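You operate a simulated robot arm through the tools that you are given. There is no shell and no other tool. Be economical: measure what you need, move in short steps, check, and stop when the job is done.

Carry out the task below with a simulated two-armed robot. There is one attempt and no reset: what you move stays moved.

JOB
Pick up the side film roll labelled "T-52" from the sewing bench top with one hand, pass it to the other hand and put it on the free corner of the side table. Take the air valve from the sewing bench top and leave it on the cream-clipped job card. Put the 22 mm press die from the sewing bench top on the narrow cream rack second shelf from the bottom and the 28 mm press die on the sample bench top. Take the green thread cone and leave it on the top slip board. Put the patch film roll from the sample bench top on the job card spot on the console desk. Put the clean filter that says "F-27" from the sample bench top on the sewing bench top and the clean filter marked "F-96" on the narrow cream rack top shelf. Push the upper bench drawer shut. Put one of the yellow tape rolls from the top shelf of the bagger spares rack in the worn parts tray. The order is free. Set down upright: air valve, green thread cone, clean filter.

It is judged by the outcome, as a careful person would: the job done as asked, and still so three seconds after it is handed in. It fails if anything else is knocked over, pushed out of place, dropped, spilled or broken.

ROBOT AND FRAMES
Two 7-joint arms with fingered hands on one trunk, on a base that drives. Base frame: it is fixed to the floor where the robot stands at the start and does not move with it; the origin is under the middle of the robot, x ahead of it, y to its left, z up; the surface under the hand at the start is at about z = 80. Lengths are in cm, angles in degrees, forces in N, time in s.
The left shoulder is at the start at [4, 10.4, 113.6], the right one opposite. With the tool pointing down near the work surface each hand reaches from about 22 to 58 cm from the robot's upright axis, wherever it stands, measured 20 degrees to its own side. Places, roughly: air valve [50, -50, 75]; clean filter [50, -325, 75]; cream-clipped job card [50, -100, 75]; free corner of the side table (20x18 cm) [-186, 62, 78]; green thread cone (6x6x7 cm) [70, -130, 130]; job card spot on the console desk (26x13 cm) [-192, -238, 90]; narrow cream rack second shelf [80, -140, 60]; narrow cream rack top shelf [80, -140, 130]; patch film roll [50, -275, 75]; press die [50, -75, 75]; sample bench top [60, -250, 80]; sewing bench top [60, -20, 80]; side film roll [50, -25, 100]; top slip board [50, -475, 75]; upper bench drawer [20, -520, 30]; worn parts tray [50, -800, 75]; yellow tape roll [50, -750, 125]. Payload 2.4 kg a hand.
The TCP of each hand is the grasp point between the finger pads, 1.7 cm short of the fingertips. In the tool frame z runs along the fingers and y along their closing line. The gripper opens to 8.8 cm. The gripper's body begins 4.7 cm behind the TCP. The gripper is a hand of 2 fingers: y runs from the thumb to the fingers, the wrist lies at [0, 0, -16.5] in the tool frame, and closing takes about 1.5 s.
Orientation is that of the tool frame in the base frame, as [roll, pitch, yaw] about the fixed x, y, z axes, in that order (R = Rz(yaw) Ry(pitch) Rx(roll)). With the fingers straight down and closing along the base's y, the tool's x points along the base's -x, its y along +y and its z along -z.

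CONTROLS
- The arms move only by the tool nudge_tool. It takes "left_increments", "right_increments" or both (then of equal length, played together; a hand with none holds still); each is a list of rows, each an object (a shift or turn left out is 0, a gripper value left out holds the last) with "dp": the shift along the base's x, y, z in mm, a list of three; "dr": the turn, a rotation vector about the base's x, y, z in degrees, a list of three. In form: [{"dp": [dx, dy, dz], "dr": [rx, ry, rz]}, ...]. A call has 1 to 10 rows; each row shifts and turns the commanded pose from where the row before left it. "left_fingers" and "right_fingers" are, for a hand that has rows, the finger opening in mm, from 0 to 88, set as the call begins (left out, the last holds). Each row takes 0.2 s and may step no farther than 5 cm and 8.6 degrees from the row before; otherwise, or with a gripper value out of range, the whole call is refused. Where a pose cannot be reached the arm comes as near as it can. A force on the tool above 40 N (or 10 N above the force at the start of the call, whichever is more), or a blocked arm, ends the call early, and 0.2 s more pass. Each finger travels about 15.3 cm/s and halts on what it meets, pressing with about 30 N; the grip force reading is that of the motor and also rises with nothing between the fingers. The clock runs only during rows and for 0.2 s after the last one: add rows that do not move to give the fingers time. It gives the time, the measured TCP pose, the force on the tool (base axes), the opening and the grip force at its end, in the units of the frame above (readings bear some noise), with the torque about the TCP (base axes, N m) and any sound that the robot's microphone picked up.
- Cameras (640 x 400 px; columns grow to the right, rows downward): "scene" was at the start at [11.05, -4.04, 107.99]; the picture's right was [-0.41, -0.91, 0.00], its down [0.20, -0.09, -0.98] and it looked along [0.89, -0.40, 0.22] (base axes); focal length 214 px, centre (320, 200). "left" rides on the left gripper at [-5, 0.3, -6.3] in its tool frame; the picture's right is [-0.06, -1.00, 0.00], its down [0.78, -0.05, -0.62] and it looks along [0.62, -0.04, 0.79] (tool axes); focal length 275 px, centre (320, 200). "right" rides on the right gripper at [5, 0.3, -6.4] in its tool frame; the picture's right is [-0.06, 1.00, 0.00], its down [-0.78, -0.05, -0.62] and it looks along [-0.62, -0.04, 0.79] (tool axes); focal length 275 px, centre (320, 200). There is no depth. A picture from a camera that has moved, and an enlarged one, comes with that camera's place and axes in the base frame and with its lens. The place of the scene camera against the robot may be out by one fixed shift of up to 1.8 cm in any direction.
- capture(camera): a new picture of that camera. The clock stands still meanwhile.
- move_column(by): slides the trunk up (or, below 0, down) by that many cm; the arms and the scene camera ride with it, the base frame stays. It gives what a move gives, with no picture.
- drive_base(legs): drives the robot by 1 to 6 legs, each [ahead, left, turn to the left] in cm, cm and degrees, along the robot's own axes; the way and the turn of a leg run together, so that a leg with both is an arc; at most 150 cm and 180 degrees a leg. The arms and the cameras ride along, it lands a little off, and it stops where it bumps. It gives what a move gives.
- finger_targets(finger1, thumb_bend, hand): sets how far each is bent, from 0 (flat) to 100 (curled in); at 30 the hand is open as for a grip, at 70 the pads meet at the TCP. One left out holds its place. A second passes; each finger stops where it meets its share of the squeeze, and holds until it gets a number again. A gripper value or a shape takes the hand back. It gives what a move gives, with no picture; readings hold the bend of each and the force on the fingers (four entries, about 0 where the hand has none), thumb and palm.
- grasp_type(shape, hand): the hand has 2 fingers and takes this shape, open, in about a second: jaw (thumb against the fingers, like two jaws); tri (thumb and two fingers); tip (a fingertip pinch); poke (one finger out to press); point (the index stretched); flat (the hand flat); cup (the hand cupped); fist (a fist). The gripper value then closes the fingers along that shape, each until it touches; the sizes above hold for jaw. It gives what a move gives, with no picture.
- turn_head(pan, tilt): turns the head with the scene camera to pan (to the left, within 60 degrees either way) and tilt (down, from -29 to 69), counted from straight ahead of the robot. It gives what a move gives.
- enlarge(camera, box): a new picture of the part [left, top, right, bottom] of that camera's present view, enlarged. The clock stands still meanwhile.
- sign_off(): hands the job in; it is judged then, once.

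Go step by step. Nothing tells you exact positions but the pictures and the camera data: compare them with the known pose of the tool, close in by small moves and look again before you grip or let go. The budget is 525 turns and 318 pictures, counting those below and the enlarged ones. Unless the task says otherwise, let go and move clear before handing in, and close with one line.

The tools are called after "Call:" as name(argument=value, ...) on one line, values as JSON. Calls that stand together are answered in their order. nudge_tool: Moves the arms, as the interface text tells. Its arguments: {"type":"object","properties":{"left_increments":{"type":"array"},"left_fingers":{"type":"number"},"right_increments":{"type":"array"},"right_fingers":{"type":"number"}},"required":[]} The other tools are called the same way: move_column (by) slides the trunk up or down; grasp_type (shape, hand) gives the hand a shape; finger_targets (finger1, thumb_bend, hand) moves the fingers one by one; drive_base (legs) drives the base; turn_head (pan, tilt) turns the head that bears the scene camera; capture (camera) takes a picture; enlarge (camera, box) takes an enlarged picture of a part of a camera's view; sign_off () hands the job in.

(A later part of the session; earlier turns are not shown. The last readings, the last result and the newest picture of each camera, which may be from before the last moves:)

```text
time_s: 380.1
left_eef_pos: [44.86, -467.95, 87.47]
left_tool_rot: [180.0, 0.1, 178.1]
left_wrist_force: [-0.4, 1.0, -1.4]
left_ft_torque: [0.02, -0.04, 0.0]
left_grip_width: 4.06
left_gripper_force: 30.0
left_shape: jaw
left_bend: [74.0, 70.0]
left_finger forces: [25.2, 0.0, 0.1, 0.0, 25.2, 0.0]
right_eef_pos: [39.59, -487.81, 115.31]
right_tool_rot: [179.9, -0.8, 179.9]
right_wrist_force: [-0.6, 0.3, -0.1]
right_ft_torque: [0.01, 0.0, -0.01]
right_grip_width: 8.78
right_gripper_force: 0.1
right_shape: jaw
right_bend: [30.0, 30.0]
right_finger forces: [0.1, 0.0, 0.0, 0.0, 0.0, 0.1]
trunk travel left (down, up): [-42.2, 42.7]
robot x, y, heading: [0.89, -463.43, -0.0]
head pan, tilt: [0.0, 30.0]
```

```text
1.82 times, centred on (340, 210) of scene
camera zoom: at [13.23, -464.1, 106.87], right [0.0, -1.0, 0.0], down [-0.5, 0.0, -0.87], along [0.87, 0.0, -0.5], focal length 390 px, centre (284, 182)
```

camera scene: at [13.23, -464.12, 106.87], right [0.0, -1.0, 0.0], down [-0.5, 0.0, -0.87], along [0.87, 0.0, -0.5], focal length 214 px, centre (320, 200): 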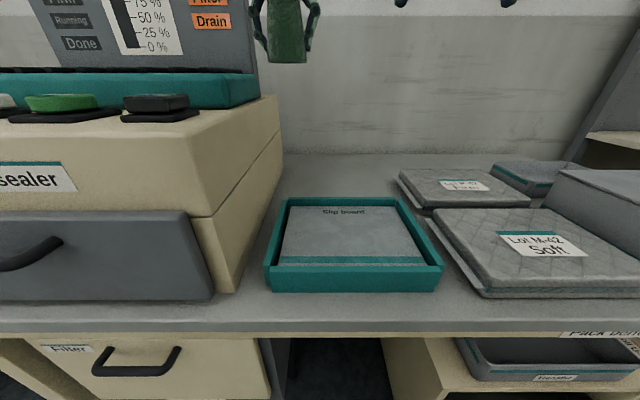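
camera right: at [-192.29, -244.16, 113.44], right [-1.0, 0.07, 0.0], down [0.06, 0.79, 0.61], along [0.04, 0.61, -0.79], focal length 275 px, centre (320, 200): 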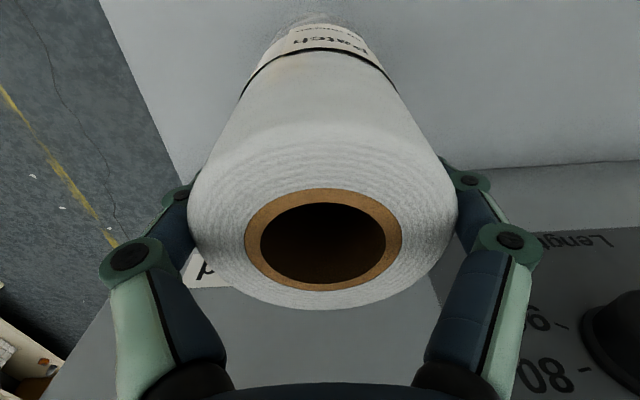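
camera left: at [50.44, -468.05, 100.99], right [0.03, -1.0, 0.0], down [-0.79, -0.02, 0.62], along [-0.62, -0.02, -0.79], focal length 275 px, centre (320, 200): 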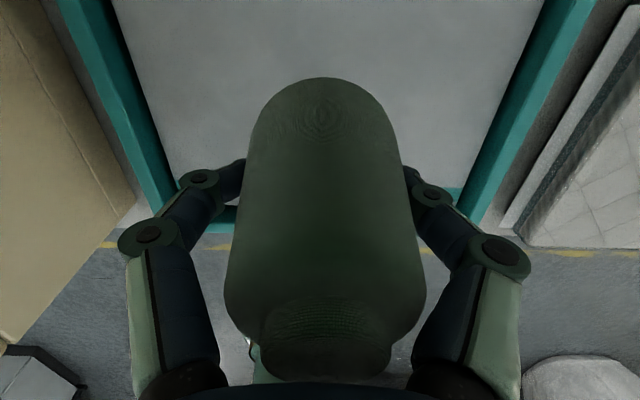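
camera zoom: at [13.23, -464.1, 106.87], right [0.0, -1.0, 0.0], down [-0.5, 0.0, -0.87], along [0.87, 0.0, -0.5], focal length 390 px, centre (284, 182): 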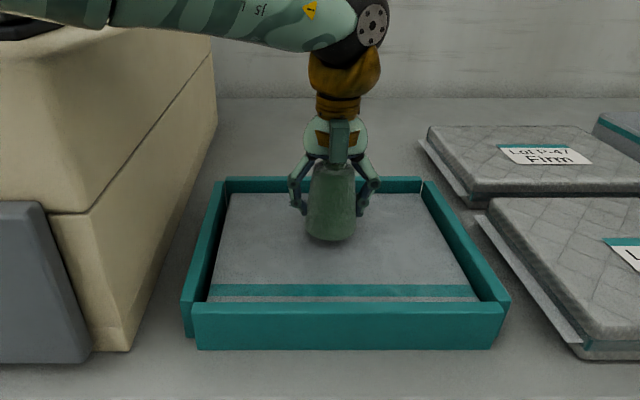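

Call:
nudge_tool(left_increments=[{"dp": [0, 0, -5]}, {"dp": [0, 0, -5]}, {"dp": [0, 0, 0]}])

Call:
nudge_tool(left_increments=[{"dp": [0, 0, -4]}, {"dp": [0, 0, -4]}, {"dp": [0, 0, 0]}])

Call:
enlarge(camera="scene", box=[280, 160, 420, 280])

```text
time_s: 380.9
left_eef_pos: [44.73, -467.85, 86.5]
left_tool_rot: [180.0, 0.2, 178.1]
left_wrist_force: [0.5, -1.9, -1.5]
left_ft_torque: [-0.01, -0.03, 0.0]
left_grip_width: 4.08
left_gripper_force: 29.1
left_shape: jaw
left_bend: [74.0, 70.0]
left_finger forces: [25.3, 0.0, 0.1, 0.0, 25.2, 0.0]
right_eef_pos: [39.57, -487.73, 115.34]
right_tool_rot: [179.9, -0.8, 179.9]
right_wrist_force: [0.6, -0.3, -0.3]
right_ft_torque: [0.03, -0.01, 0.01]
right_grip_width: 8.78
right_gripper_force: 0.0
right_shape: jaw
right_bend: [30.0, 30.0]
right_finger forces: [0.0, 0.1, 0.0, 0.1, 0.1, 0.1]
trunk travel left (down, up): [-42.2, 42.7]
robot x, y, heading: [0.75, -462.97, -0.1]
head pan, tilt: [0.0, 30.0]
```

```text
time_s: 381.7
left_eef_pos: [44.81, -467.82, 85.75]
left_tool_rot: [180.0, 0.2, 178.1]
left_wrist_force: [2.5, 0.4, 17.1]
left_ft_torque: [-0.07, -0.01, 0.0]
left_grip_width: 4.13
left_gripper_force: 29.7
left_shape: jaw
left_bend: [76.0, 71.0]
left_finger forces: [28.5, 0.1, 0.0, 0.0, 28.6, 0.1]
right_eef_pos: [39.45, -487.67, 115.48]
right_tool_rot: [179.9, -0.8, 179.8]
right_wrist_force: [-0.4, -0.8, -0.6]
right_ft_torque: [0.01, -0.01, 0.0]
right_grip_width: 8.81
right_gripper_force: 0.1
right_shape: jaw
right_bend: [30.0, 30.0]
right_finger forces: [0.0, 0.1, 0.1, 0.0, 0.0, 0.0]
trunk travel left (down, up): [-42.2, 42.7]
robot x, y, heading: [0.69, -463.27, 0.0]
head pan, tilt: [0.0, 30.0]
```

```text
3.33 times, centred on (350, 220) of scene
camera zoom: at [13.14, -464.08, 106.9], right [0.0, -1.0, 0.0], down [-0.5, 0.0, -0.87], along [0.87, 0.0, -0.5], focal length 715 px, centre (220, 133)
```

zoom: 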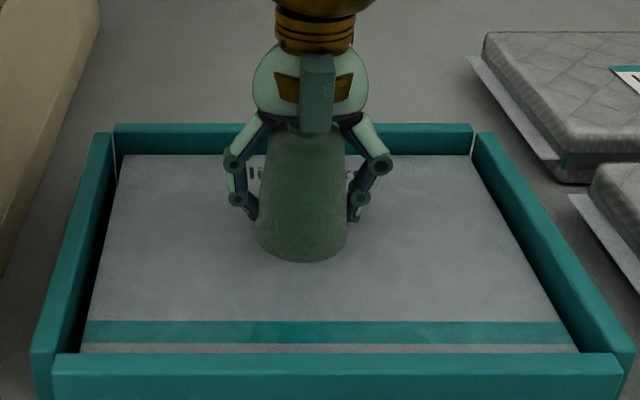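

Contact. Relieve slightly, open, rise.

Call:
nudge_tool(left_increments=[{"dp": [0, 0, 2]}, {"dp": [0, 0, 0]}, {"dp": [0, 0, 0]}, {"dp": [0, 0, 0]}, {"dp": [0, 0, 0]}], left_fingers=75)

Call:
nudge_tool(left_increments=[{"dp": [0, 0, 15]}, {"dp": [0, 0, 30]}, {"dp": [0, 0, 45]}, {"dp": [0, 0, 45]}, {"dp": [0, 0, 45]}, {"dp": [-20, 0, 40]}])

Call:
enlarge(camera="scene", box=[220, 100, 460, 320])

```text
time_s: 382.9
left_eef_pos: [44.83, -467.92, 85.75]
left_tool_rot: [180.0, 0.1, 178.2]
left_wrist_force: [-0.4, -0.2, 0.4]
left_ft_torque: [-0.03, 0.0, 0.03]
left_grip_width: 7.49
left_gripper_force: 0.1
left_shape: jaw
left_bend: [54.0, 50.0]
left_finger forces: [0.1, 0.0, 0.1, 0.0, 0.3, 0.0]
right_eef_pos: [39.39, -487.76, 115.44]
right_tool_rot: [179.9, -0.8, 179.9]
right_wrist_force: [0.0, -0.5, -0.2]
right_ft_torque: [0.03, 0.01, 0.0]
right_grip_width: 8.77
right_gripper_force: 0.1
right_shape: jaw
right_bend: [30.0, 30.0]
right_finger forces: [0.1, 0.0, 0.1, 0.0, 0.0, 0.1]
trunk travel left (down, up): [-42.2, 42.7]
robot x, y, heading: [0.76, -463.48, 0.1]
head pan, tilt: [0.0, 30.0]
```

```text
time_s: 384.3
left_eef_pos: [42.71, -467.85, 107.73]
left_tool_rot: [179.8, -0.1, 178.0]
left_wrist_force: [0.2, 0.3, 1.2]
left_ft_torque: [0.02, 0.03, 0.01]
left_grip_width: 7.52
left_gripper_force: 0.1
left_shape: jaw
left_bend: [54.0, 50.0]
left_finger forces: [0.0, 0.0, 0.0, 0.0, 0.0, 0.0]
right_eef_pos: [39.47, -487.71, 115.37]
right_tool_rot: [179.9, -0.9, 179.8]
right_wrist_force: [0.2, -0.8, 0.4]
right_ft_torque: [-0.03, 0.0, 0.01]
right_grip_width: 8.77
right_gripper_force: 0.0
right_shape: jaw
right_bend: [30.0, 30.0]
right_finger forces: [0.0, 0.0, 0.0, 0.0, 0.1, 0.1]
trunk travel left (down, up): [-42.2, 42.7]
robot x, y, heading: [0.83, -463.28, -0.2]
head pan, tilt: [0.0, 30.0]
```

```text
1.82 times, centred on (340, 210) of scene
camera zoom: at [13.21, -464.09, 106.88], right [0.0, -1.0, 0.0], down [-0.5, 0.0, -0.87], along [0.87, 0.0, -0.5], focal length 390 px, centre (284, 182)
```

zoom: 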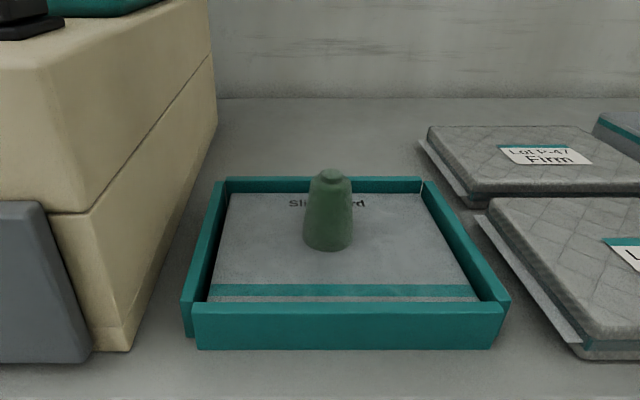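

Cone stands on the top slip board. Now the drawer: back off, and look at it.

Call:
nudge_tool(left_increments=[{"dp": [-40, 20, 0]}, {"dp": [-40, 20, 0]}])

Call:
drive_base(legs=[[-65, 0, 0], [0, -38, 0]])

Call:
turn_head(pan=-10, tilt=40)

Call:
capture(camera="scene")

```text
time_s: 384.9
left_eef_pos: [34.67, -464.0, 107.85]
left_tool_rot: [179.8, 0.1, 178.1]
left_wrist_force: [-0.2, 0.3, 0.5]
left_ft_torque: [-0.02, 0.01, 0.01]
left_grip_width: 7.48
left_gripper_force: 0.1
left_shape: jaw
left_bend: [54.0, 50.0]
left_finger forces: [0.0, 0.0, 0.0, 0.0, 0.0, 0.1]
right_eef_pos: [39.54, -487.74, 115.41]
right_tool_rot: [-180.0, -0.8, 179.9]
right_wrist_force: [0.7, 0.0, 0.7]
right_ft_torque: [0.0, 0.02, 0.0]
right_grip_width: 8.82
right_gripper_force: 0.1
right_shape: jaw
right_bend: [30.0, 30.0]
right_finger forces: [0.0, 0.1, 0.0, 0.1, 0.1, 0.0]
trunk travel left (down, up): [-42.2, 42.7]
robot x, y, heading: [0.71, -463.4, 0.2]
head pan, tilt: [0.0, 30.0]
```

```text
time_s: 390.6
left_eef_pos: [-32.34, -503.26, 107.78]
left_tool_rot: [179.9, 0.0, 177.0]
left_wrist_force: [-0.3, -0.5, -0.7]
left_ft_torque: [0.02, 0.05, 0.01]
left_grip_width: 7.48
left_gripper_force: 0.1
left_shape: jaw
left_bend: [54.0, 50.0]
left_finger forces: [0.1, 0.0, 0.0, 0.0, 0.0, 0.0]
right_eef_pos: [-28.02, -527.15, 115.35]
right_tool_rot: [179.9, -0.8, 178.7]
right_wrist_force: [-0.5, 0.4, 0.5]
right_ft_torque: [0.0, -0.03, -0.04]
right_grip_width: 8.78
right_gripper_force: 0.1
right_shape: jaw
right_bend: [30.0, 30.0]
right_finger forces: [0.0, 0.0, 0.0, 0.0, 0.1, 0.1]
trunk travel left (down, up): [-42.2, 42.7]
robot x, y, heading: [-66.5, -502.24, -1.0]
head pan, tilt: [0.0, 30.0]
```

```text
time_s: 391.3
left_eef_pos: [-32.36, -503.31, 107.83]
left_tool_rot: [179.9, 0.1, 177.0]
left_wrist_force: [0.6, -0.1, -0.3]
left_ft_torque: [0.03, 0.02, 0.02]
left_grip_width: 7.48
left_gripper_force: 0.1
left_shape: jaw
left_bend: [54.0, 50.0]
left_finger forces: [0.1, 0.0, 0.0, 0.1, 0.0, 0.0]
right_eef_pos: [-27.99, -527.02, 115.42]
right_tool_rot: [179.9, -0.8, 178.7]
right_wrist_force: [0.8, 0.0, 0.0]
right_ft_torque: [-0.01, 0.01, 0.03]
right_grip_width: 8.78
right_gripper_force: 0.1
right_shape: jaw
right_bend: [30.0, 30.0]
right_finger forces: [0.1, 0.0, 0.0, 0.0, 0.0, 0.0]
trunk travel left (down, up): [-42.2, 42.7]
robot x, y, heading: [-66.29, -501.88, -0.8]
head pan, tilt: [-10.0, 40.0]
```

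```text
131 pictures are left
camera scene: at [-54.48, -504.33, 105.34], right [-0.19, -0.98, 0.0], down [-0.63, 0.12, -0.77], along [0.75, -0.15, -0.64], focal length 214 px, centre (320, 200)
```

scene: 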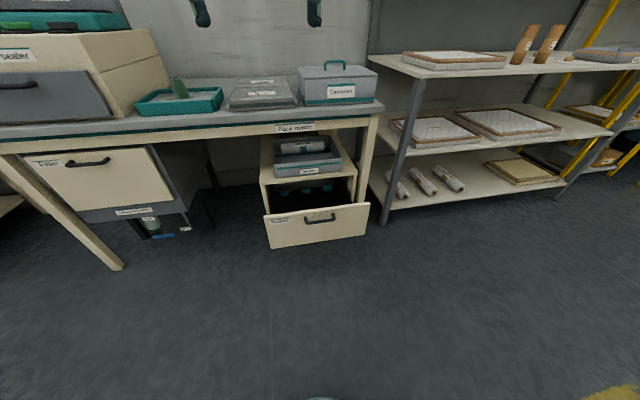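

The drawer front is at x≈17, y -495…-538, z≈17–37 with a handle in the middle. I lower the trunk fully, close the right fingers and tilt the hand to push below the handle by driving forward.

Call:
move_column(by=-40)

Call:
nudge_tool(right_increments=[{"dp": [0, 20, -40], "dr": [0, -7, 0]}, {"dp": [0, 20, -40], "dr": [0, -7, 0]}, {"dp": [0, 20, -40], "dr": [0, -7, 0]}, {"dp": [0, 20, -40], "dr": [0, -7, 0]}, {"dp": [0, 20, -40], "dr": [0, -7, 0]}, {"dp": [0, 0, -45]}, {"dp": [0, 0, -45]}, {"dp": [0, 0, -45]}, {"dp": [0, 0, -45]}, {"dp": [0, 0, -45]}], right_fingers=0, left_increments=[{"dp": [0, 20, 30]}, {"dp": [0, 20, 30]}, {"dp": [0, 20, 30]}, {"dp": [0, 20, 30]}, {"dp": [0, 0, 30]}, {"dp": [0, 0, 0]}, {"dp": [0, 0, 0]}, {"dp": [0, 0, 0]}, {"dp": [0, 0, 0]}, {"dp": [0, 0, 0]}])

Call:
capture(camera="scene")

```text
time_s: 395.2
left_eef_pos: [-32.35, -503.26, 67.8]
left_tool_rot: [179.9, 0.1, 177.0]
left_wrist_force: [0.2, -0.2, 0.1]
left_ft_torque: [-0.02, -0.01, 0.0]
left_grip_width: 7.5
left_gripper_force: 0.1
left_shape: jaw
left_bend: [54.0, 50.0]
left_finger forces: [0.0, 0.0, 0.0, 0.0, 0.0, 0.0]
right_eef_pos: [-28.0, -526.93, 75.51]
right_tool_rot: [179.9, -0.6, 178.7]
right_wrist_force: [0.0, 0.3, 0.5]
right_ft_torque: [0.0, 0.0, 0.02]
right_grip_width: 8.8
right_gripper_force: 0.0
right_shape: jaw
right_bend: [30.0, 30.0]
right_finger forces: [0.0, 0.0, 0.1, 0.0, 0.0, 0.0]
trunk travel left (down, up): [-2.2, 82.7]
robot x, y, heading: [-66.05, -502.13, -1.1]
head pan, tilt: [-10.0, 40.0]
```

```text
time_s: 397.4
left_eef_pos: [-32.42, -494.97, 82.93]
left_tool_rot: [179.8, 0.1, 177.0]
left_wrist_force: [0.4, -0.5, -0.1]
left_ft_torque: [-0.01, 0.0, 0.0]
left_grip_width: 7.48
left_gripper_force: 0.1
left_shape: jaw
left_bend: [54.0, 50.0]
left_finger forces: [0.1, 0.1, 0.0, 0.0, 0.0, 0.0]
right_eef_pos: [-27.15, -517.06, 32.77]
right_tool_rot: [179.1, 34.3, 178.5]
right_wrist_force: [0.3, 0.1, -0.5]
right_ft_torque: [-0.01, 0.03, -0.02]
right_grip_width: 0.0
right_gripper_force: 30.2
right_shape: jaw
right_bend: [60.0, 68.0]
right_finger forces: [0.0, 0.0, 0.1, 0.1, 0.0, 0.1]
right hand out of reach, approached as far as the arm can: row 4
trunk travel left (down, up): [-2.2, 82.7]
robot x, y, heading: [-66.12, -501.85, -1.3]
head pan, tilt: [-10.0, 40.0]
```

```text
130 pictures are left
camera scene: at [-52.74, -504.37, 65.77], right [-0.19, -0.98, 0.0], down [-0.63, 0.12, -0.77], along [0.75, -0.15, -0.64], focal length 214 px, centre (320, 200)
```

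scene: 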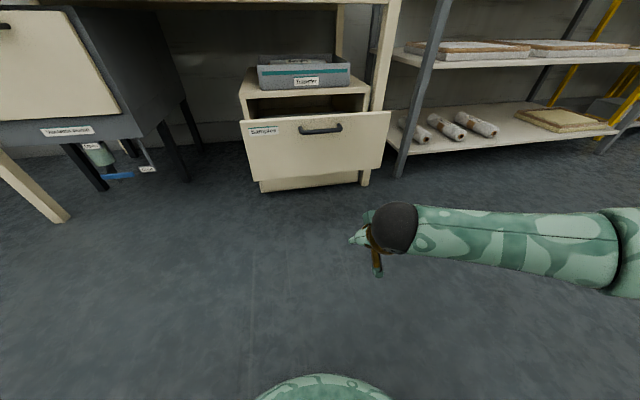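

The closed right hand is aligned below the handle. Retract the left hand a bit, then drive forward in stages.

Call:
nudge_tool(left_increments=[{"dp": [-40, 20, 20]}, {"dp": [-40, 20, 20]}, {"dp": [0, 0, 0]}])

Call:
drive_base(legs=[[34, 0, 1.1]])

Call:
capture(camera="scene")

```text
time_s: 398.2
left_eef_pos: [-40.77, -491.34, 87.01]
left_tool_rot: [179.9, 0.0, 176.9]
left_wrist_force: [-0.7, 0.3, 0.7]
left_ft_torque: [-0.01, 0.01, -0.01]
left_grip_width: 7.51
left_gripper_force: 0.0
left_shape: jaw
left_bend: [54.0, 50.0]
left_finger forces: [0.0, 0.0, 0.0, 0.1, 0.1, 0.1]
right_eef_pos: [-27.22, -517.07, 33.03]
right_tool_rot: [179.0, 34.3, 178.5]
right_wrist_force: [-0.5, -0.1, -0.5]
right_ft_torque: [0.0, -0.02, 0.01]
right_grip_width: 0.0
right_gripper_force: 29.7
right_shape: jaw
right_bend: [60.0, 68.0]
right_finger forces: [0.0, 0.1, 0.0, 0.0, 0.0, 0.0]
trunk travel left (down, up): [-2.2, 82.7]
robot x, y, heading: [-66.27, -501.58, -1.0]
head pan, tilt: [-10.0, 40.0]
```

```text
time_s: 400.4
left_eef_pos: [-6.47, -491.24, 86.94]
left_tool_rot: [179.9, 0.1, 178.0]
left_wrist_force: [-0.4, -0.3, 0.3]
left_ft_torque: [0.02, -0.03, 0.0]
left_grip_width: 7.47
left_gripper_force: 0.1
left_shape: jaw
left_bend: [54.0, 50.0]
left_finger forces: [0.0, 0.1, 0.0, 0.0, 0.0, 0.0]
right_eef_pos: [7.6, -516.76, 32.84]
right_tool_rot: [179.0, 34.2, 179.5]
right_wrist_force: [0.0, 0.3, 0.0]
right_ft_torque: [0.0, 0.01, 0.04]
right_grip_width: 0.01
right_gripper_force: 29.8
right_shape: jaw
right_bend: [60.0, 68.0]
right_finger forces: [0.0, 0.1, 0.0, 0.1, 0.0, 0.0]
trunk travel left (down, up): [-2.2, 82.7]
robot x, y, heading: [-31.83, -502.05, -0.2]
head pan, tilt: [-10.0, 40.0]
```

```text
129 pictures are left
camera scene: at [-18.25, -504.49, 65.77], right [-0.17, -0.98, 0.0], down [-0.63, 0.11, -0.77], along [0.75, -0.13, -0.64], focal length 214 px, centre (320, 200)
```

scene: 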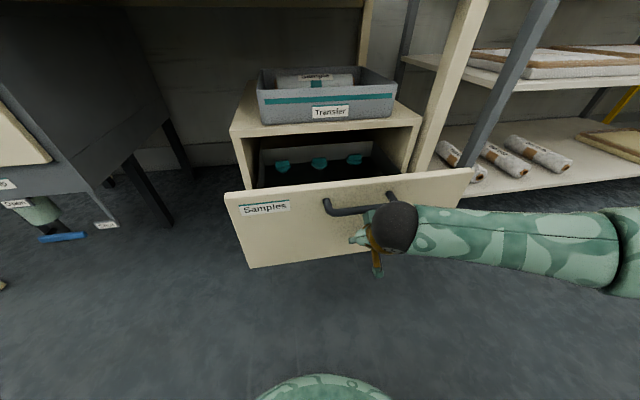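

Right at the drawer front, below the handle. Push on in steps.

Call:
drive_base(legs=[[10, 0, 0]])

Call:
capture(camera="scene")

```text
time_s: 401.6
left_eef_pos: [3.26, -491.04, 87.02]
left_tool_rot: [179.9, 0.1, 178.2]
left_wrist_force: [0.1, 0.4, 0.6]
left_ft_torque: [0.0, 0.02, -0.01]
left_grip_width: 7.48
left_gripper_force: 0.0
left_shape: jaw
left_bend: [54.0, 50.0]
left_finger forces: [0.0, 0.1, 0.0, 0.0, 0.1, 0.0]
right_eef_pos: [17.36, -516.78, 32.82]
right_tool_rot: [178.9, 34.1, 179.7]
right_wrist_force: [0.8, -0.4, -0.1]
right_ft_torque: [-0.02, 0.0, 0.0]
right_grip_width: 0.0
right_gripper_force: 29.7
right_shape: jaw
right_bend: [62.0, 72.0]
right_finger forces: [0.0, 0.1, 0.1, 0.1, 0.0, 0.0]
trunk travel left (down, up): [-2.2, 82.7]
robot x, y, heading: [-22.36, -502.5, -0.1]
head pan, tilt: [-10.0, 40.0]
```

```text
128 pictures are left
camera scene: at [-8.42, -504.46, 65.77], right [-0.17, -0.98, 0.0], down [-0.63, 0.11, -0.77], along [0.75, -0.13, -0.64], focal length 214 px, centre (320, 200)
```

scene: 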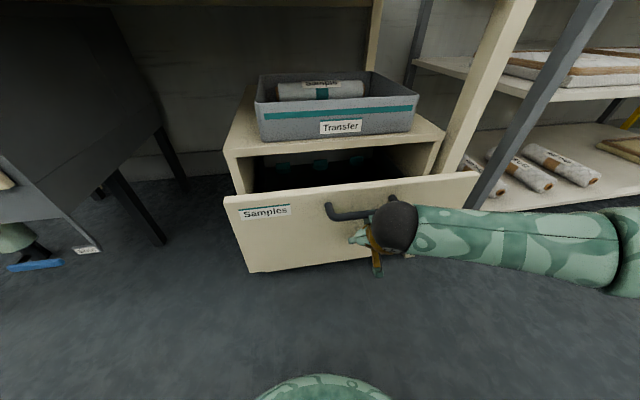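

The drawer moves with the hand. Continue.

Call:
drive_base(legs=[[9, 0, 0]])

Call:
capture(camera="scene")

```text
time_s: 402.7
left_eef_pos: [12.35, -491.17, 86.95]
left_tool_rot: [179.9, 0.1, 178.2]
left_wrist_force: [-0.3, -0.2, 0.7]
left_ft_torque: [0.0, -0.01, 0.01]
left_grip_width: 7.48
left_gripper_force: 0.0
left_shape: jaw
left_bend: [54.0, 50.0]
left_finger forces: [0.1, 0.0, 0.0, 0.0, 0.0, 0.0]
right_eef_pos: [26.5, -516.73, 32.8]
right_tool_rot: [179.0, 34.3, 179.7]
right_wrist_force: [0.8, 0.2, -0.4]
right_ft_torque: [0.01, -0.02, 0.0]
right_grip_width: 0.02
right_gripper_force: 30.1
right_shape: jaw
right_bend: [62.0, 72.0]
right_finger forces: [0.1, 0.0, 0.0, 0.1, 0.1, 0.1]
trunk travel left (down, up): [-2.2, 82.7]
robot x, y, heading: [-13.04, -502.53, -0.4]
head pan, tilt: [-10.0, 40.0]
```

```text
127 pictures are left
camera scene: at [0.65, -504.46, 65.77], right [-0.17, -0.98, 0.0], down [-0.63, 0.11, -0.77], along [0.75, -0.13, -0.64], focal length 214 px, centre (320, 200)
```

scene: 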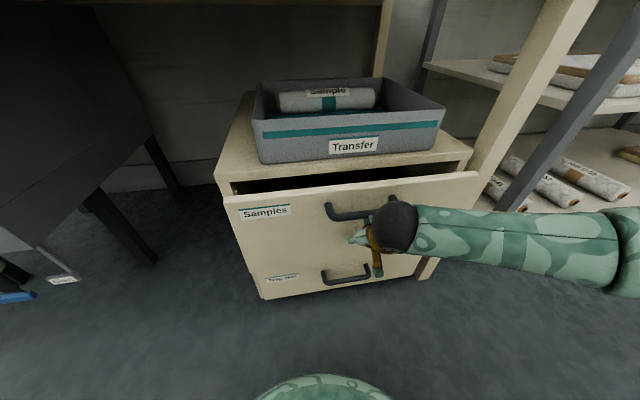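

Nearly shut. A few more centimetres.

Call:
drive_base(legs=[[3, 0, 0]])

Call:
capture(camera="scene")

```text
time_s: 403.5
left_eef_pos: [15.58, -491.16, 86.96]
left_tool_rot: [179.9, 0.1, 178.1]
left_wrist_force: [-0.2, 0.0, -0.4]
left_ft_torque: [0.01, 0.01, -0.01]
left_grip_width: 7.49
left_gripper_force: 0.0
left_shape: jaw
left_bend: [54.0, 50.0]
left_finger forces: [0.0, 0.0, 0.0, 0.1, 0.0, 0.0]
right_eef_pos: [29.54, -516.76, 32.92]
right_tool_rot: [179.0, 34.2, 179.5]
right_wrist_force: [0.8, -0.1, -0.1]
right_ft_torque: [0.04, 0.0, -0.01]
right_grip_width: 0.0
right_gripper_force: 30.0
right_shape: jaw
right_bend: [63.0, 72.0]
right_finger forces: [0.0, 0.0, 0.0, 0.0, 0.0, 0.0]
trunk travel left (down, up): [-2.2, 82.7]
robot x, y, heading: [-9.76, -502.08, 0.0]
head pan, tilt: [-10.0, 40.0]
```

```text
126 pictures are left
camera scene: at [3.74, -504.47, 65.77], right [-0.17, -0.98, 0.0], down [-0.63, 0.11, -0.77], along [0.75, -0.13, -0.64], focal length 214 px, centre (320, 200)
```

scene: 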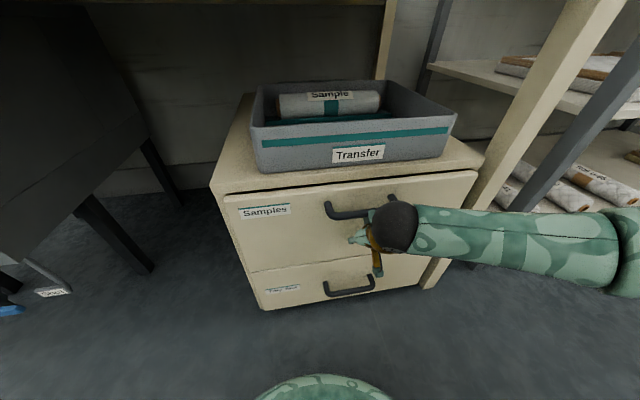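

Call:
nudge_tool(right_increments=[{"dp": [5, 0, 0]}, {"dp": [5, 0, 0]}, {"dp": [0, 0, 0]}])

Call:
enlarge(camera="scene", box=[200, 140, 500, 320])

```text
time_s: 404.3
left_eef_pos: [15.38, -491.18, 87.0]
left_tool_rot: [179.9, 0.0, 178.0]
left_wrist_force: [0.4, -1.1, 0.1]
left_ft_torque: [0.01, -0.01, -0.02]
left_grip_width: 7.49
left_gripper_force: 0.0
left_shape: jaw
left_bend: [54.0, 50.0]
left_finger forces: [0.1, 0.0, 0.0, 0.0, 0.0, 0.0]
right_eef_pos: [30.29, -516.68, 32.73]
right_tool_rot: [179.1, 33.8, 179.7]
right_wrist_force: [-28.0, -0.3, 1.8]
right_ft_torque: [0.0, 0.33, 0.11]
right_grip_width: 0.0
right_gripper_force: 30.2
right_shape: jaw
right_bend: [68.0, 72.0]
right_finger forces: [0.0, 0.0, 0.0, 0.0, 0.1, 0.0]
trunk travel left (down, up): [-2.2, 82.7]
robot x, y, heading: [-9.63, -502.41, 0.1]
head pan, tilt: [-10.0, 40.0]
```

```text
2.13 times, centred on (350, 230) of scene
camera zoom: at [3.66, -504.48, 65.77], right [-0.17, -0.98, 0.0], down [-0.63, 0.11, -0.77], along [0.75, -0.13, -0.64], focal length 458 px, centre (256, 136)
```

zoom: 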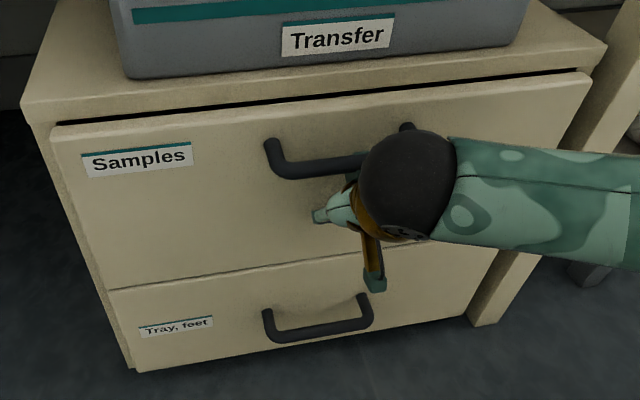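

The drawer is shut (28 N resistance, flush with the lower one). Back straight away and tidy up arms.

Call:
drive_base(legs=[[-45, 0, 0]])

Call:
capture(camera="scene")

Call:
nudge_tool(right_increments=[{"dp": [0, -20, 45], "dr": [0, 8.5, 0]}, {"dp": [0, -20, 45], "dr": [0, 8.5, 0]}, {"dp": [0, 0, 45], "dr": [0, 8.5, 0]}, {"dp": [0, 0, 45], "dr": [0, 8.3, 0]}, {"dp": [0, 0, 45]}], right_fingers=88)

Call:
move_column(by=55)

```text
time_s: 407.0
left_eef_pos: [-29.9, -491.21, 87.03]
left_tool_rot: [179.9, 0.1, 178.3]
left_wrist_force: [-1.6, 0.0, -0.3]
left_ft_torque: [-0.01, -0.02, 0.0]
left_grip_width: 7.47
left_gripper_force: 0.2
left_shape: jaw
left_bend: [54.0, 50.0]
left_finger forces: [0.0, 0.0, 0.0, 0.0, 0.0, 0.1]
right_eef_pos: [-14.68, -516.61, 32.82]
right_tool_rot: [179.0, 34.3, 179.7]
right_wrist_force: [1.0, -0.6, -0.4]
right_ft_torque: [0.03, -0.01, 0.03]
right_grip_width: 0.0
right_gripper_force: 30.1
right_shape: jaw
right_bend: [67.0, 72.0]
right_finger forces: [0.1, 0.0, 0.1, 0.0, 0.1, 0.0]
trunk travel left (down, up): [-2.2, 82.7]
robot x, y, heading: [-55.13, -502.19, 0.1]
head pan, tilt: [-10.0, 40.0]
```

```text
124 pictures are left
camera scene: at [-41.56, -504.5, 65.77], right [-0.17, -0.99, 0.0], down [-0.63, 0.11, -0.77], along [0.75, -0.13, -0.64], focal length 214 px, centre (320, 200)
```

scene: 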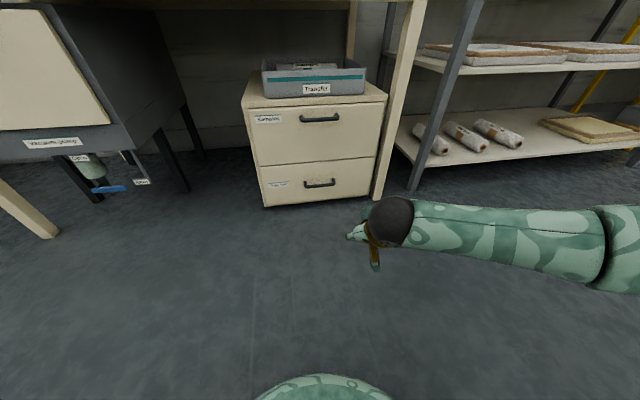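

```text
time_s: 408.2
left_eef_pos: [-29.94, -491.08, 86.95]
left_tool_rot: [179.8, 0.1, 178.3]
left_wrist_force: [-0.4, 0.0, -0.1]
left_ft_torque: [-0.01, 0.01, 0.02]
left_grip_width: 7.5
left_gripper_force: 0.0
left_shape: jaw
left_bend: [54.0, 50.0]
left_finger forces: [0.0, 0.0, 0.0, 0.1, 0.1, 0.0]
right_eef_pos: [-14.73, -520.94, 55.25]
right_tool_rot: [179.2, 0.4, 180.0]
right_wrist_force: [-0.6, 0.2, -0.1]
right_ft_torque: [0.01, 0.01, 0.01]
right_grip_width: 8.78
right_gripper_force: 0.1
right_shape: jaw
right_bend: [30.0, 30.0]
right_finger forces: [0.0, 0.0, 0.0, 0.0, 0.0, 0.0]
trunk travel left (down, up): [-2.2, 82.7]
robot x, y, heading: [-55.13, -502.28, 0.4]
head pan, tilt: [-10.0, 40.0]
```

```text
refused: 55 is not a number from -40 to 40
```

Drawer closed. Raise the trunk and drive right along the aisle toward the bagger spares rack.

Call:
move_column(by=40)

Call:
turn_head(pan=-55, tilt=15)

Call:
capture(camera="scene")

```text
time_s: 412.1
left_eef_pos: [-29.87, -491.14, 126.95]
left_tool_rot: [179.9, 0.1, 178.3]
left_wrist_force: [-0.1, 1.4, 0.1]
left_ft_torque: [0.01, 0.0, 0.0]
left_grip_width: 7.48
left_gripper_force: 0.1
left_shape: jaw
left_bend: [54.0, 50.0]
left_finger forces: [0.1, 0.1, 0.1, 0.0, 0.1, 0.0]
right_eef_pos: [-14.73, -520.58, 95.32]
right_tool_rot: [179.1, 0.6, 179.8]
right_wrist_force: [0.1, -0.6, 0.3]
right_ft_torque: [0.01, 0.01, -0.02]
right_grip_width: 8.81
right_gripper_force: 0.0
right_shape: jaw
right_bend: [30.0, 30.0]
right_finger forces: [0.1, 0.0, 0.1, 0.1, 0.0, 0.1]
trunk travel left (down, up): [-42.2, 42.7]
robot x, y, heading: [-55.16, -502.78, 0.2]
head pan, tilt: [-10.0, 40.0]
```

```text
time_s: 413.2
left_eef_pos: [-29.83, -491.15, 127.01]
left_tool_rot: [179.8, 0.1, 178.3]
left_wrist_force: [-0.7, 0.4, -0.5]
left_ft_torque: [-0.01, -0.01, -0.06]
left_grip_width: 7.49
left_gripper_force: 0.1
left_shape: jaw
left_bend: [54.0, 50.0]
left_finger forces: [0.0, 0.0, 0.0, 0.1, 0.1, 0.0]
right_eef_pos: [-14.7, -520.69, 95.38]
right_tool_rot: [179.1, 0.5, 179.7]
right_wrist_force: [-0.3, 0.6, 0.4]
right_ft_torque: [-0.04, 0.03, 0.01]
right_grip_width: 8.82
right_gripper_force: 0.1
right_shape: jaw
right_bend: [30.0, 30.0]
right_finger forces: [0.1, 0.1, 0.0, 0.0, 0.0, 0.0]
trunk travel left (down, up): [-42.2, 42.7]
robot x, y, heading: [-54.97, -502.59, 0.2]
head pan, tilt: [-55.0, 15.0]
```

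```text
123 pictures are left
camera scene: at [-46.29, -510.69, 109.29], right [-0.82, -0.58, 0.0], down [-0.15, 0.21, -0.97], along [0.56, -0.79, -0.26], focal length 214 px, centre (320, 200)
```

scene: 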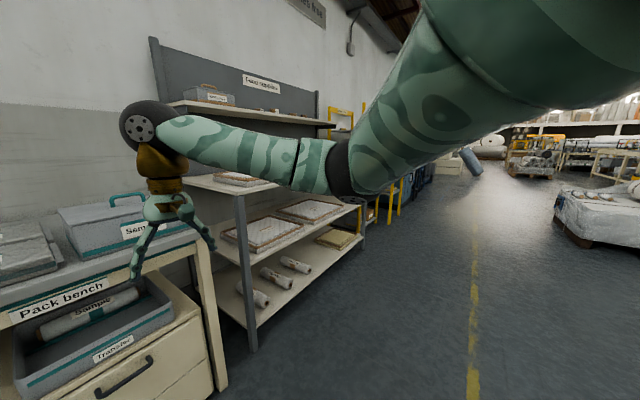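

Call:
drive_base(legs=[[0, -110, 0]])

Call:
turn_head(pan=-35, tilt=10)

Call:
capture(camera="scene")

```text
time_s: 418.9
left_eef_pos: [-28.82, -601.52, 126.93]
left_tool_rot: [179.9, 0.1, 179.0]
left_wrist_force: [0.5, 0.8, -1.1]
left_ft_torque: [0.01, -0.06, 0.01]
left_grip_width: 7.48
left_gripper_force: 0.1
left_shape: jaw
left_bend: [54.0, 50.0]
left_finger forces: [0.1, 0.0, 0.0, 0.0, 0.0, 0.0]
right_eef_pos: [-13.39, -630.83, 95.32]
right_tool_rot: [179.1, 0.5, -179.5]
right_wrist_force: [-0.2, 0.2, -0.2]
right_ft_torque: [-0.01, 0.03, -0.05]
right_grip_width: 8.79
right_gripper_force: 0.0
right_shape: jaw
right_bend: [30.0, 30.0]
right_finger forces: [0.0, 0.0, 0.1, 0.0, 0.0, 0.1]
trunk travel left (down, up): [-42.2, 42.7]
robot x, y, heading: [-54.0, -613.33, 1.1]
head pan, tilt: [-55.0, 15.0]
```

```text
time_s: 419.7
left_eef_pos: [-28.9, -601.52, 127.02]
left_tool_rot: [179.9, 0.0, 179.0]
left_wrist_force: [-0.1, 0.0, -0.1]
left_ft_torque: [-0.02, -0.03, 0.01]
left_grip_width: 7.47
left_gripper_force: 0.1
left_shape: jaw
left_bend: [54.0, 50.0]
left_finger forces: [0.0, 0.0, 0.0, 0.0, 0.0, 0.0]
right_eef_pos: [-13.5, -630.74, 95.41]
right_tool_rot: [179.0, 0.5, -179.5]
right_wrist_force: [0.1, 0.5, -0.4]
right_ft_torque: [-0.03, 0.03, -0.04]
right_grip_width: 8.81
right_gripper_force: 0.0
right_shape: jaw
right_bend: [30.0, 30.0]
right_finger forces: [0.0, 0.0, 0.0, 0.1, 0.0, 0.0]
trunk travel left (down, up): [-42.2, 42.7]
robot x, y, heading: [-54.1, -613.15, 0.8]
head pan, tilt: [-35.0, 10.0]
```

```text
122 pictures are left
camera scene: at [-44.26, -620.53, 109.38], right [-0.73, -0.68, 0.0], down [-0.17, 0.18, -0.97], along [0.66, -0.71, -0.25], focal length 214 px, centre (320, 200)
```

scene: 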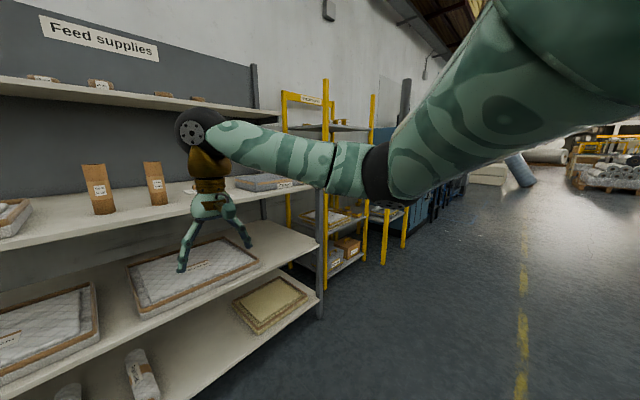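

Call:
drive_base(legs=[[0, -128, -0.9]])

Call:
turn_head(pan=-10, tilt=10)

Call:
capture(camera="scene")

```text
time_s: 426.0
left_eef_pos: [-26.46, -726.61, 126.95]
left_tool_rot: [179.9, 0.1, 179.5]
left_wrist_force: [0.0, -0.4, -0.8]
left_ft_torque: [0.0, 0.01, -0.02]
left_grip_width: 7.51
left_gripper_force: 0.0
left_shape: jaw
left_bend: [54.0, 50.0]
left_finger forces: [0.0, 0.0, 0.0, 0.0, 0.0, 0.0]
right_eef_pos: [-10.65, -755.72, 95.4]
right_tool_rot: [179.1, 0.5, -178.9]
right_wrist_force: [0.2, 0.1, 0.2]
right_ft_torque: [-0.01, 0.03, 0.01]
right_grip_width: 8.79
right_gripper_force: 0.1
right_shape: jaw
right_bend: [30.0, 30.0]
right_finger forces: [0.1, 0.0, 0.1, 0.1, 0.0, 0.0]
trunk travel left (down, up): [-42.2, 42.7]
robot x, y, heading: [-51.26, -738.66, 1.5]
head pan, tilt: [-35.0, 10.0]
```

```text
time_s: 426.9
left_eef_pos: [-26.49, -726.66, 126.99]
left_tool_rot: [179.9, 0.1, 179.7]
left_wrist_force: [0.0, 0.3, 0.5]
left_ft_torque: [0.02, -0.06, 0.0]
left_grip_width: 7.5
left_gripper_force: 0.1
left_shape: jaw
left_bend: [54.0, 50.0]
left_finger forces: [0.0, 0.0, 0.0, 0.0, 0.0, 0.1]
right_eef_pos: [-10.68, -755.75, 95.45]
right_tool_rot: [179.1, 0.5, -178.9]
right_wrist_force: [-0.4, 0.3, 0.1]
right_ft_torque: [-0.01, 0.02, -0.01]
right_grip_width: 8.84
right_gripper_force: 0.2
right_shape: jaw
right_bend: [30.0, 30.0]
right_finger forces: [0.0, 0.0, 0.1, 0.0, 0.1, 0.0]
trunk travel left (down, up): [-42.2, 42.7]
robot x, y, heading: [-51.36, -738.2, 1.5]
head pan, tilt: [-10.0, 10.0]
```

```text
121 pictures are left
camera scene: at [-41.25, -745.38, 109.24], right [-0.69, -0.73, 0.0], down [-0.19, 0.18, -0.96], along [0.7, -0.66, -0.26], focal length 214 px, centre (320, 200)
```

scene: 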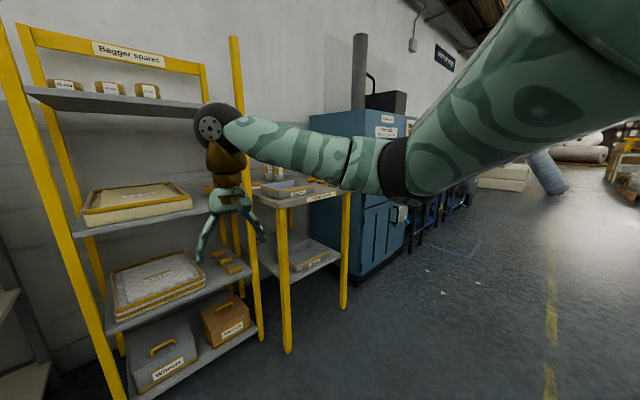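

Call:
capture(camera="scene")

```text
120 pictures are left
camera scene: at [-41.25, -745.38, 109.24], right [-0.69, -0.73, 0.0], down [-0.19, 0.18, -0.96], along [0.7, -0.66, -0.26], focal length 214 px, centre (320, 200)
```

scene: 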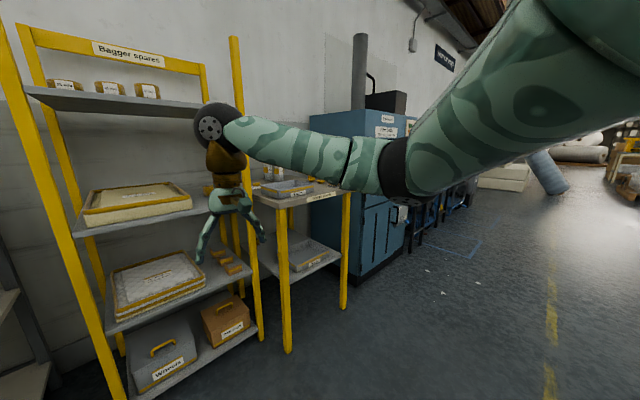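

The head seems stuck; command it again.

Call:
turn_head(pan=0, tilt=15)

Call:
capture(camera="scene")

```text
time_s: 427.6
left_eef_pos: [-26.34, -726.58, 127.01]
left_tool_rot: [-180.0, 0.1, 179.6]
left_wrist_force: [0.4, 0.6, 0.1]
left_ft_torque: [0.0, 0.01, -0.02]
left_grip_width: 7.51
left_gripper_force: 0.1
left_shape: jaw
left_bend: [54.0, 50.0]
left_finger forces: [0.0, 0.0, 0.1, 0.0, 0.1, 0.1]
right_eef_pos: [-10.7, -755.65, 95.35]
right_tool_rot: [179.2, 0.4, -178.9]
right_wrist_force: [0.0, 0.0, -0.1]
right_ft_torque: [0.0, 0.0, -0.01]
right_grip_width: 8.79
right_gripper_force: 0.1
right_shape: jaw
right_bend: [30.0, 30.0]
right_finger forces: [0.0, 0.0, 0.0, 0.0, 0.0, 0.0]
trunk travel left (down, up): [-42.2, 42.7]
robot x, y, heading: [-51.19, -738.12, 1.5]
head pan, tilt: [0.0, 15.0]
```

```text
119 pictures are left
camera scene: at [-38.69, -739.06, 109.28], right [-0.01, -1.0, 0.0], down [-0.26, 0.0, -0.97], along [0.97, -0.01, -0.26], focal length 214 px, centre (320, 200)
```

scene: 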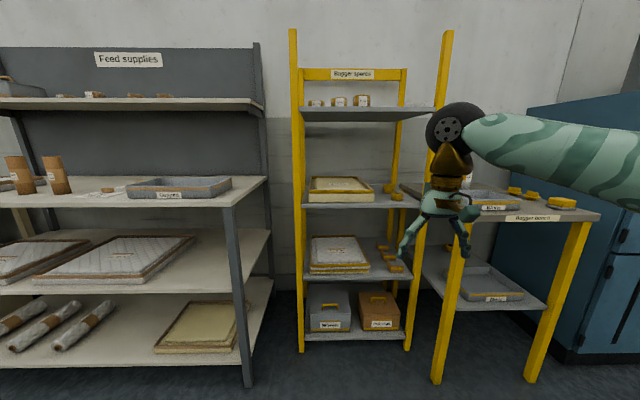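

Call:
enlarge(camera="scene", box=[290, 60, 440, 150])

Call:
enlarge(camera="scene", box=[390, 150, 610, 320])

```text
4.27 times, centred on (365, 105) of scene
camera zoom: at [-38.69, -739.06, 109.28], right [-0.01, -1.0, 0.0], down [-0.26, 0.0, -0.97], along [0.97, -0.01, -0.26], focal length 915 px, centre (128, 605)
```

zoom: 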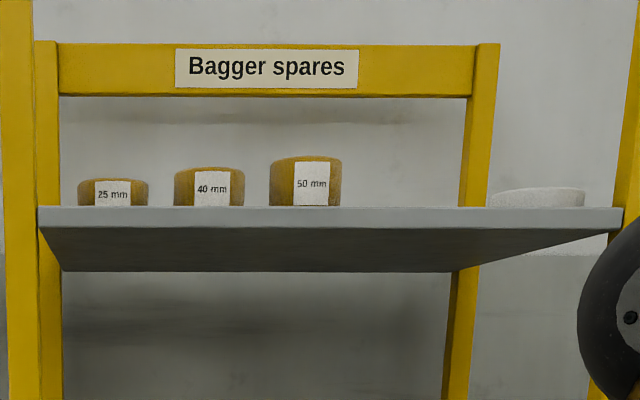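

```text
2.35 times, centred on (500, 235) of scene
camera zoom: at [-38.69, -739.06, 109.28], right [-0.01, -1.0, 0.0], down [-0.26, 0.0, -0.97], along [0.97, -0.01, -0.26], focal length 505 px, centre (-104, 118)
```

zoom: 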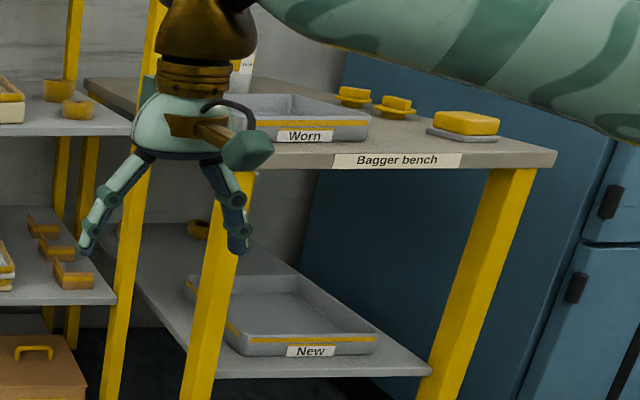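

Three yellow tape rolls (25, 40, 50 mm) on the top shelf; the "Worn" tray is on the bagger bench at right. I raise the trunk for a top view.

Call:
move_column(by=32)

Call:
nudge_tool(right_increments=[{"dp": [0, -40, 30]}, {"dp": [-20, -40, 20]}, {"dp": [-20, -30, 20]}])

Call:
turn_head(pan=-5, tilt=15)

Call:
capture(camera="scene")

Call:
enlarge(camera="scene", box=[280, 120, 460, 240])

```text
time_s: 430.8
left_eef_pos: [-26.39, -726.57, 159.0]
left_tool_rot: [179.9, 0.1, 179.7]
left_wrist_force: [0.0, 0.3, -0.7]
left_ft_torque: [-0.02, 0.02, 0.04]
left_grip_width: 7.49
left_gripper_force: 0.2
left_shape: jaw
left_bend: [54.0, 50.0]
left_finger forces: [0.0, 0.0, 0.0, 0.1, 0.1, 0.1]
right_eef_pos: [-10.59, -755.76, 127.52]
right_tool_rot: [179.1, 0.5, -178.8]
right_wrist_force: [0.2, 0.9, -0.5]
right_ft_torque: [0.01, 0.0, -0.02]
right_grip_width: 8.81
right_gripper_force: 0.0
right_shape: jaw
right_bend: [30.0, 30.0]
right_finger forces: [0.1, 0.0, 0.0, 0.0, 0.0, 0.0]
trunk travel left (down, up): [-74.2, 10.7]
robot x, y, heading: [-51.59, -738.15, 1.4]
head pan, tilt: [0.0, 15.0]
```

```text
time_s: 431.6
left_eef_pos: [-26.55, -726.64, 158.81]
left_tool_rot: [179.9, 0.2, 179.5]
left_wrist_force: [-1.1, -0.2, -0.1]
left_ft_torque: [0.0, 0.0, -0.02]
left_grip_width: 7.51
left_gripper_force: 0.2
left_shape: jaw
left_bend: [54.0, 50.0]
left_finger forces: [0.0, 0.0, 0.1, 0.1, 0.0, 0.0]
right_eef_pos: [-14.8, -766.95, 134.55]
right_tool_rot: [179.1, 0.5, -178.9]
right_wrist_force: [-0.2, -1.1, 0.2]
right_ft_torque: [-0.02, 0.01, -0.02]
right_grip_width: 8.8
right_gripper_force: 0.1
right_shape: jaw
right_bend: [30.0, 30.0]
right_finger forces: [0.1, 0.0, 0.0, 0.0, 0.0, 0.1]
trunk travel left (down, up): [-74.2, 10.7]
robot x, y, heading: [-51.54, -738.28, 1.5]
head pan, tilt: [0.0, 15.0]
```

```text
time_s: 432.2
left_eef_pos: [-26.48, -726.61, 158.9]
left_tool_rot: [179.9, 0.2, 179.6]
left_wrist_force: [0.5, -0.4, 0.8]
left_ft_torque: [-0.01, -0.01, -0.01]
left_grip_width: 7.48
left_gripper_force: 0.0
left_shape: jaw
left_bend: [54.0, 50.0]
left_finger forces: [0.0, 0.0, 0.1, 0.0, 0.1, 0.0]
right_eef_pos: [-14.74, -766.94, 134.39]
right_tool_rot: [179.1, 0.5, -178.9]
right_wrist_force: [0.7, 0.6, -0.1]
right_ft_torque: [-0.02, -0.02, -0.03]
right_grip_width: 8.79
right_gripper_force: 0.1
right_shape: jaw
right_bend: [30.0, 30.0]
right_finger forces: [0.0, 0.1, 0.1, 0.0, 0.0, 0.0]
trunk travel left (down, up): [-74.2, 10.7]
robot x, y, heading: [-51.43, -738.31, 1.6]
head pan, tilt: [-5.0, 15.0]
```

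```text
116 pictures are left
camera scene: at [-39.03, -739.53, 141.4], right [-0.06, -1.0, 0.0], down [-0.26, 0.02, -0.97], along [0.96, -0.06, -0.26], focal length 214 px, centre (320, 200)
```

scene: 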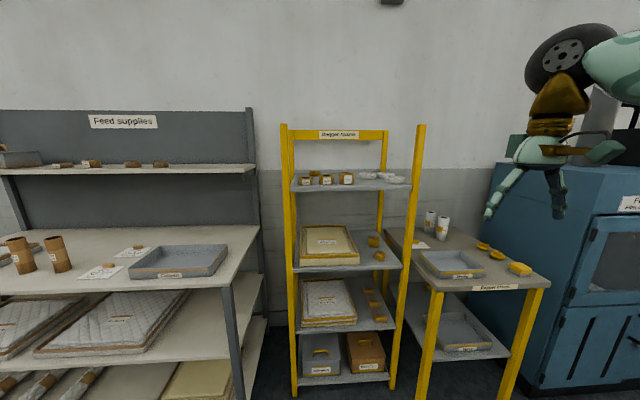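

```text
3.33 times, centred on (370, 180) of scene
camera zoom: at [-39.03, -739.53, 141.4], right [-0.06, -1.0, 0.0], down [-0.26, 0.02, -0.97], along [0.96, -0.06, -0.26], focal length 715 px, centre (153, 267)
```

zoom: 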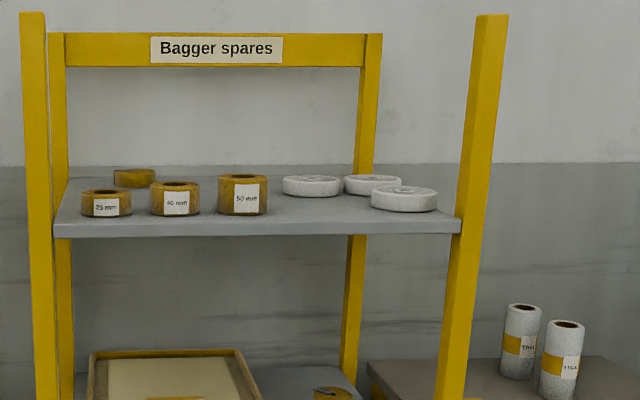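

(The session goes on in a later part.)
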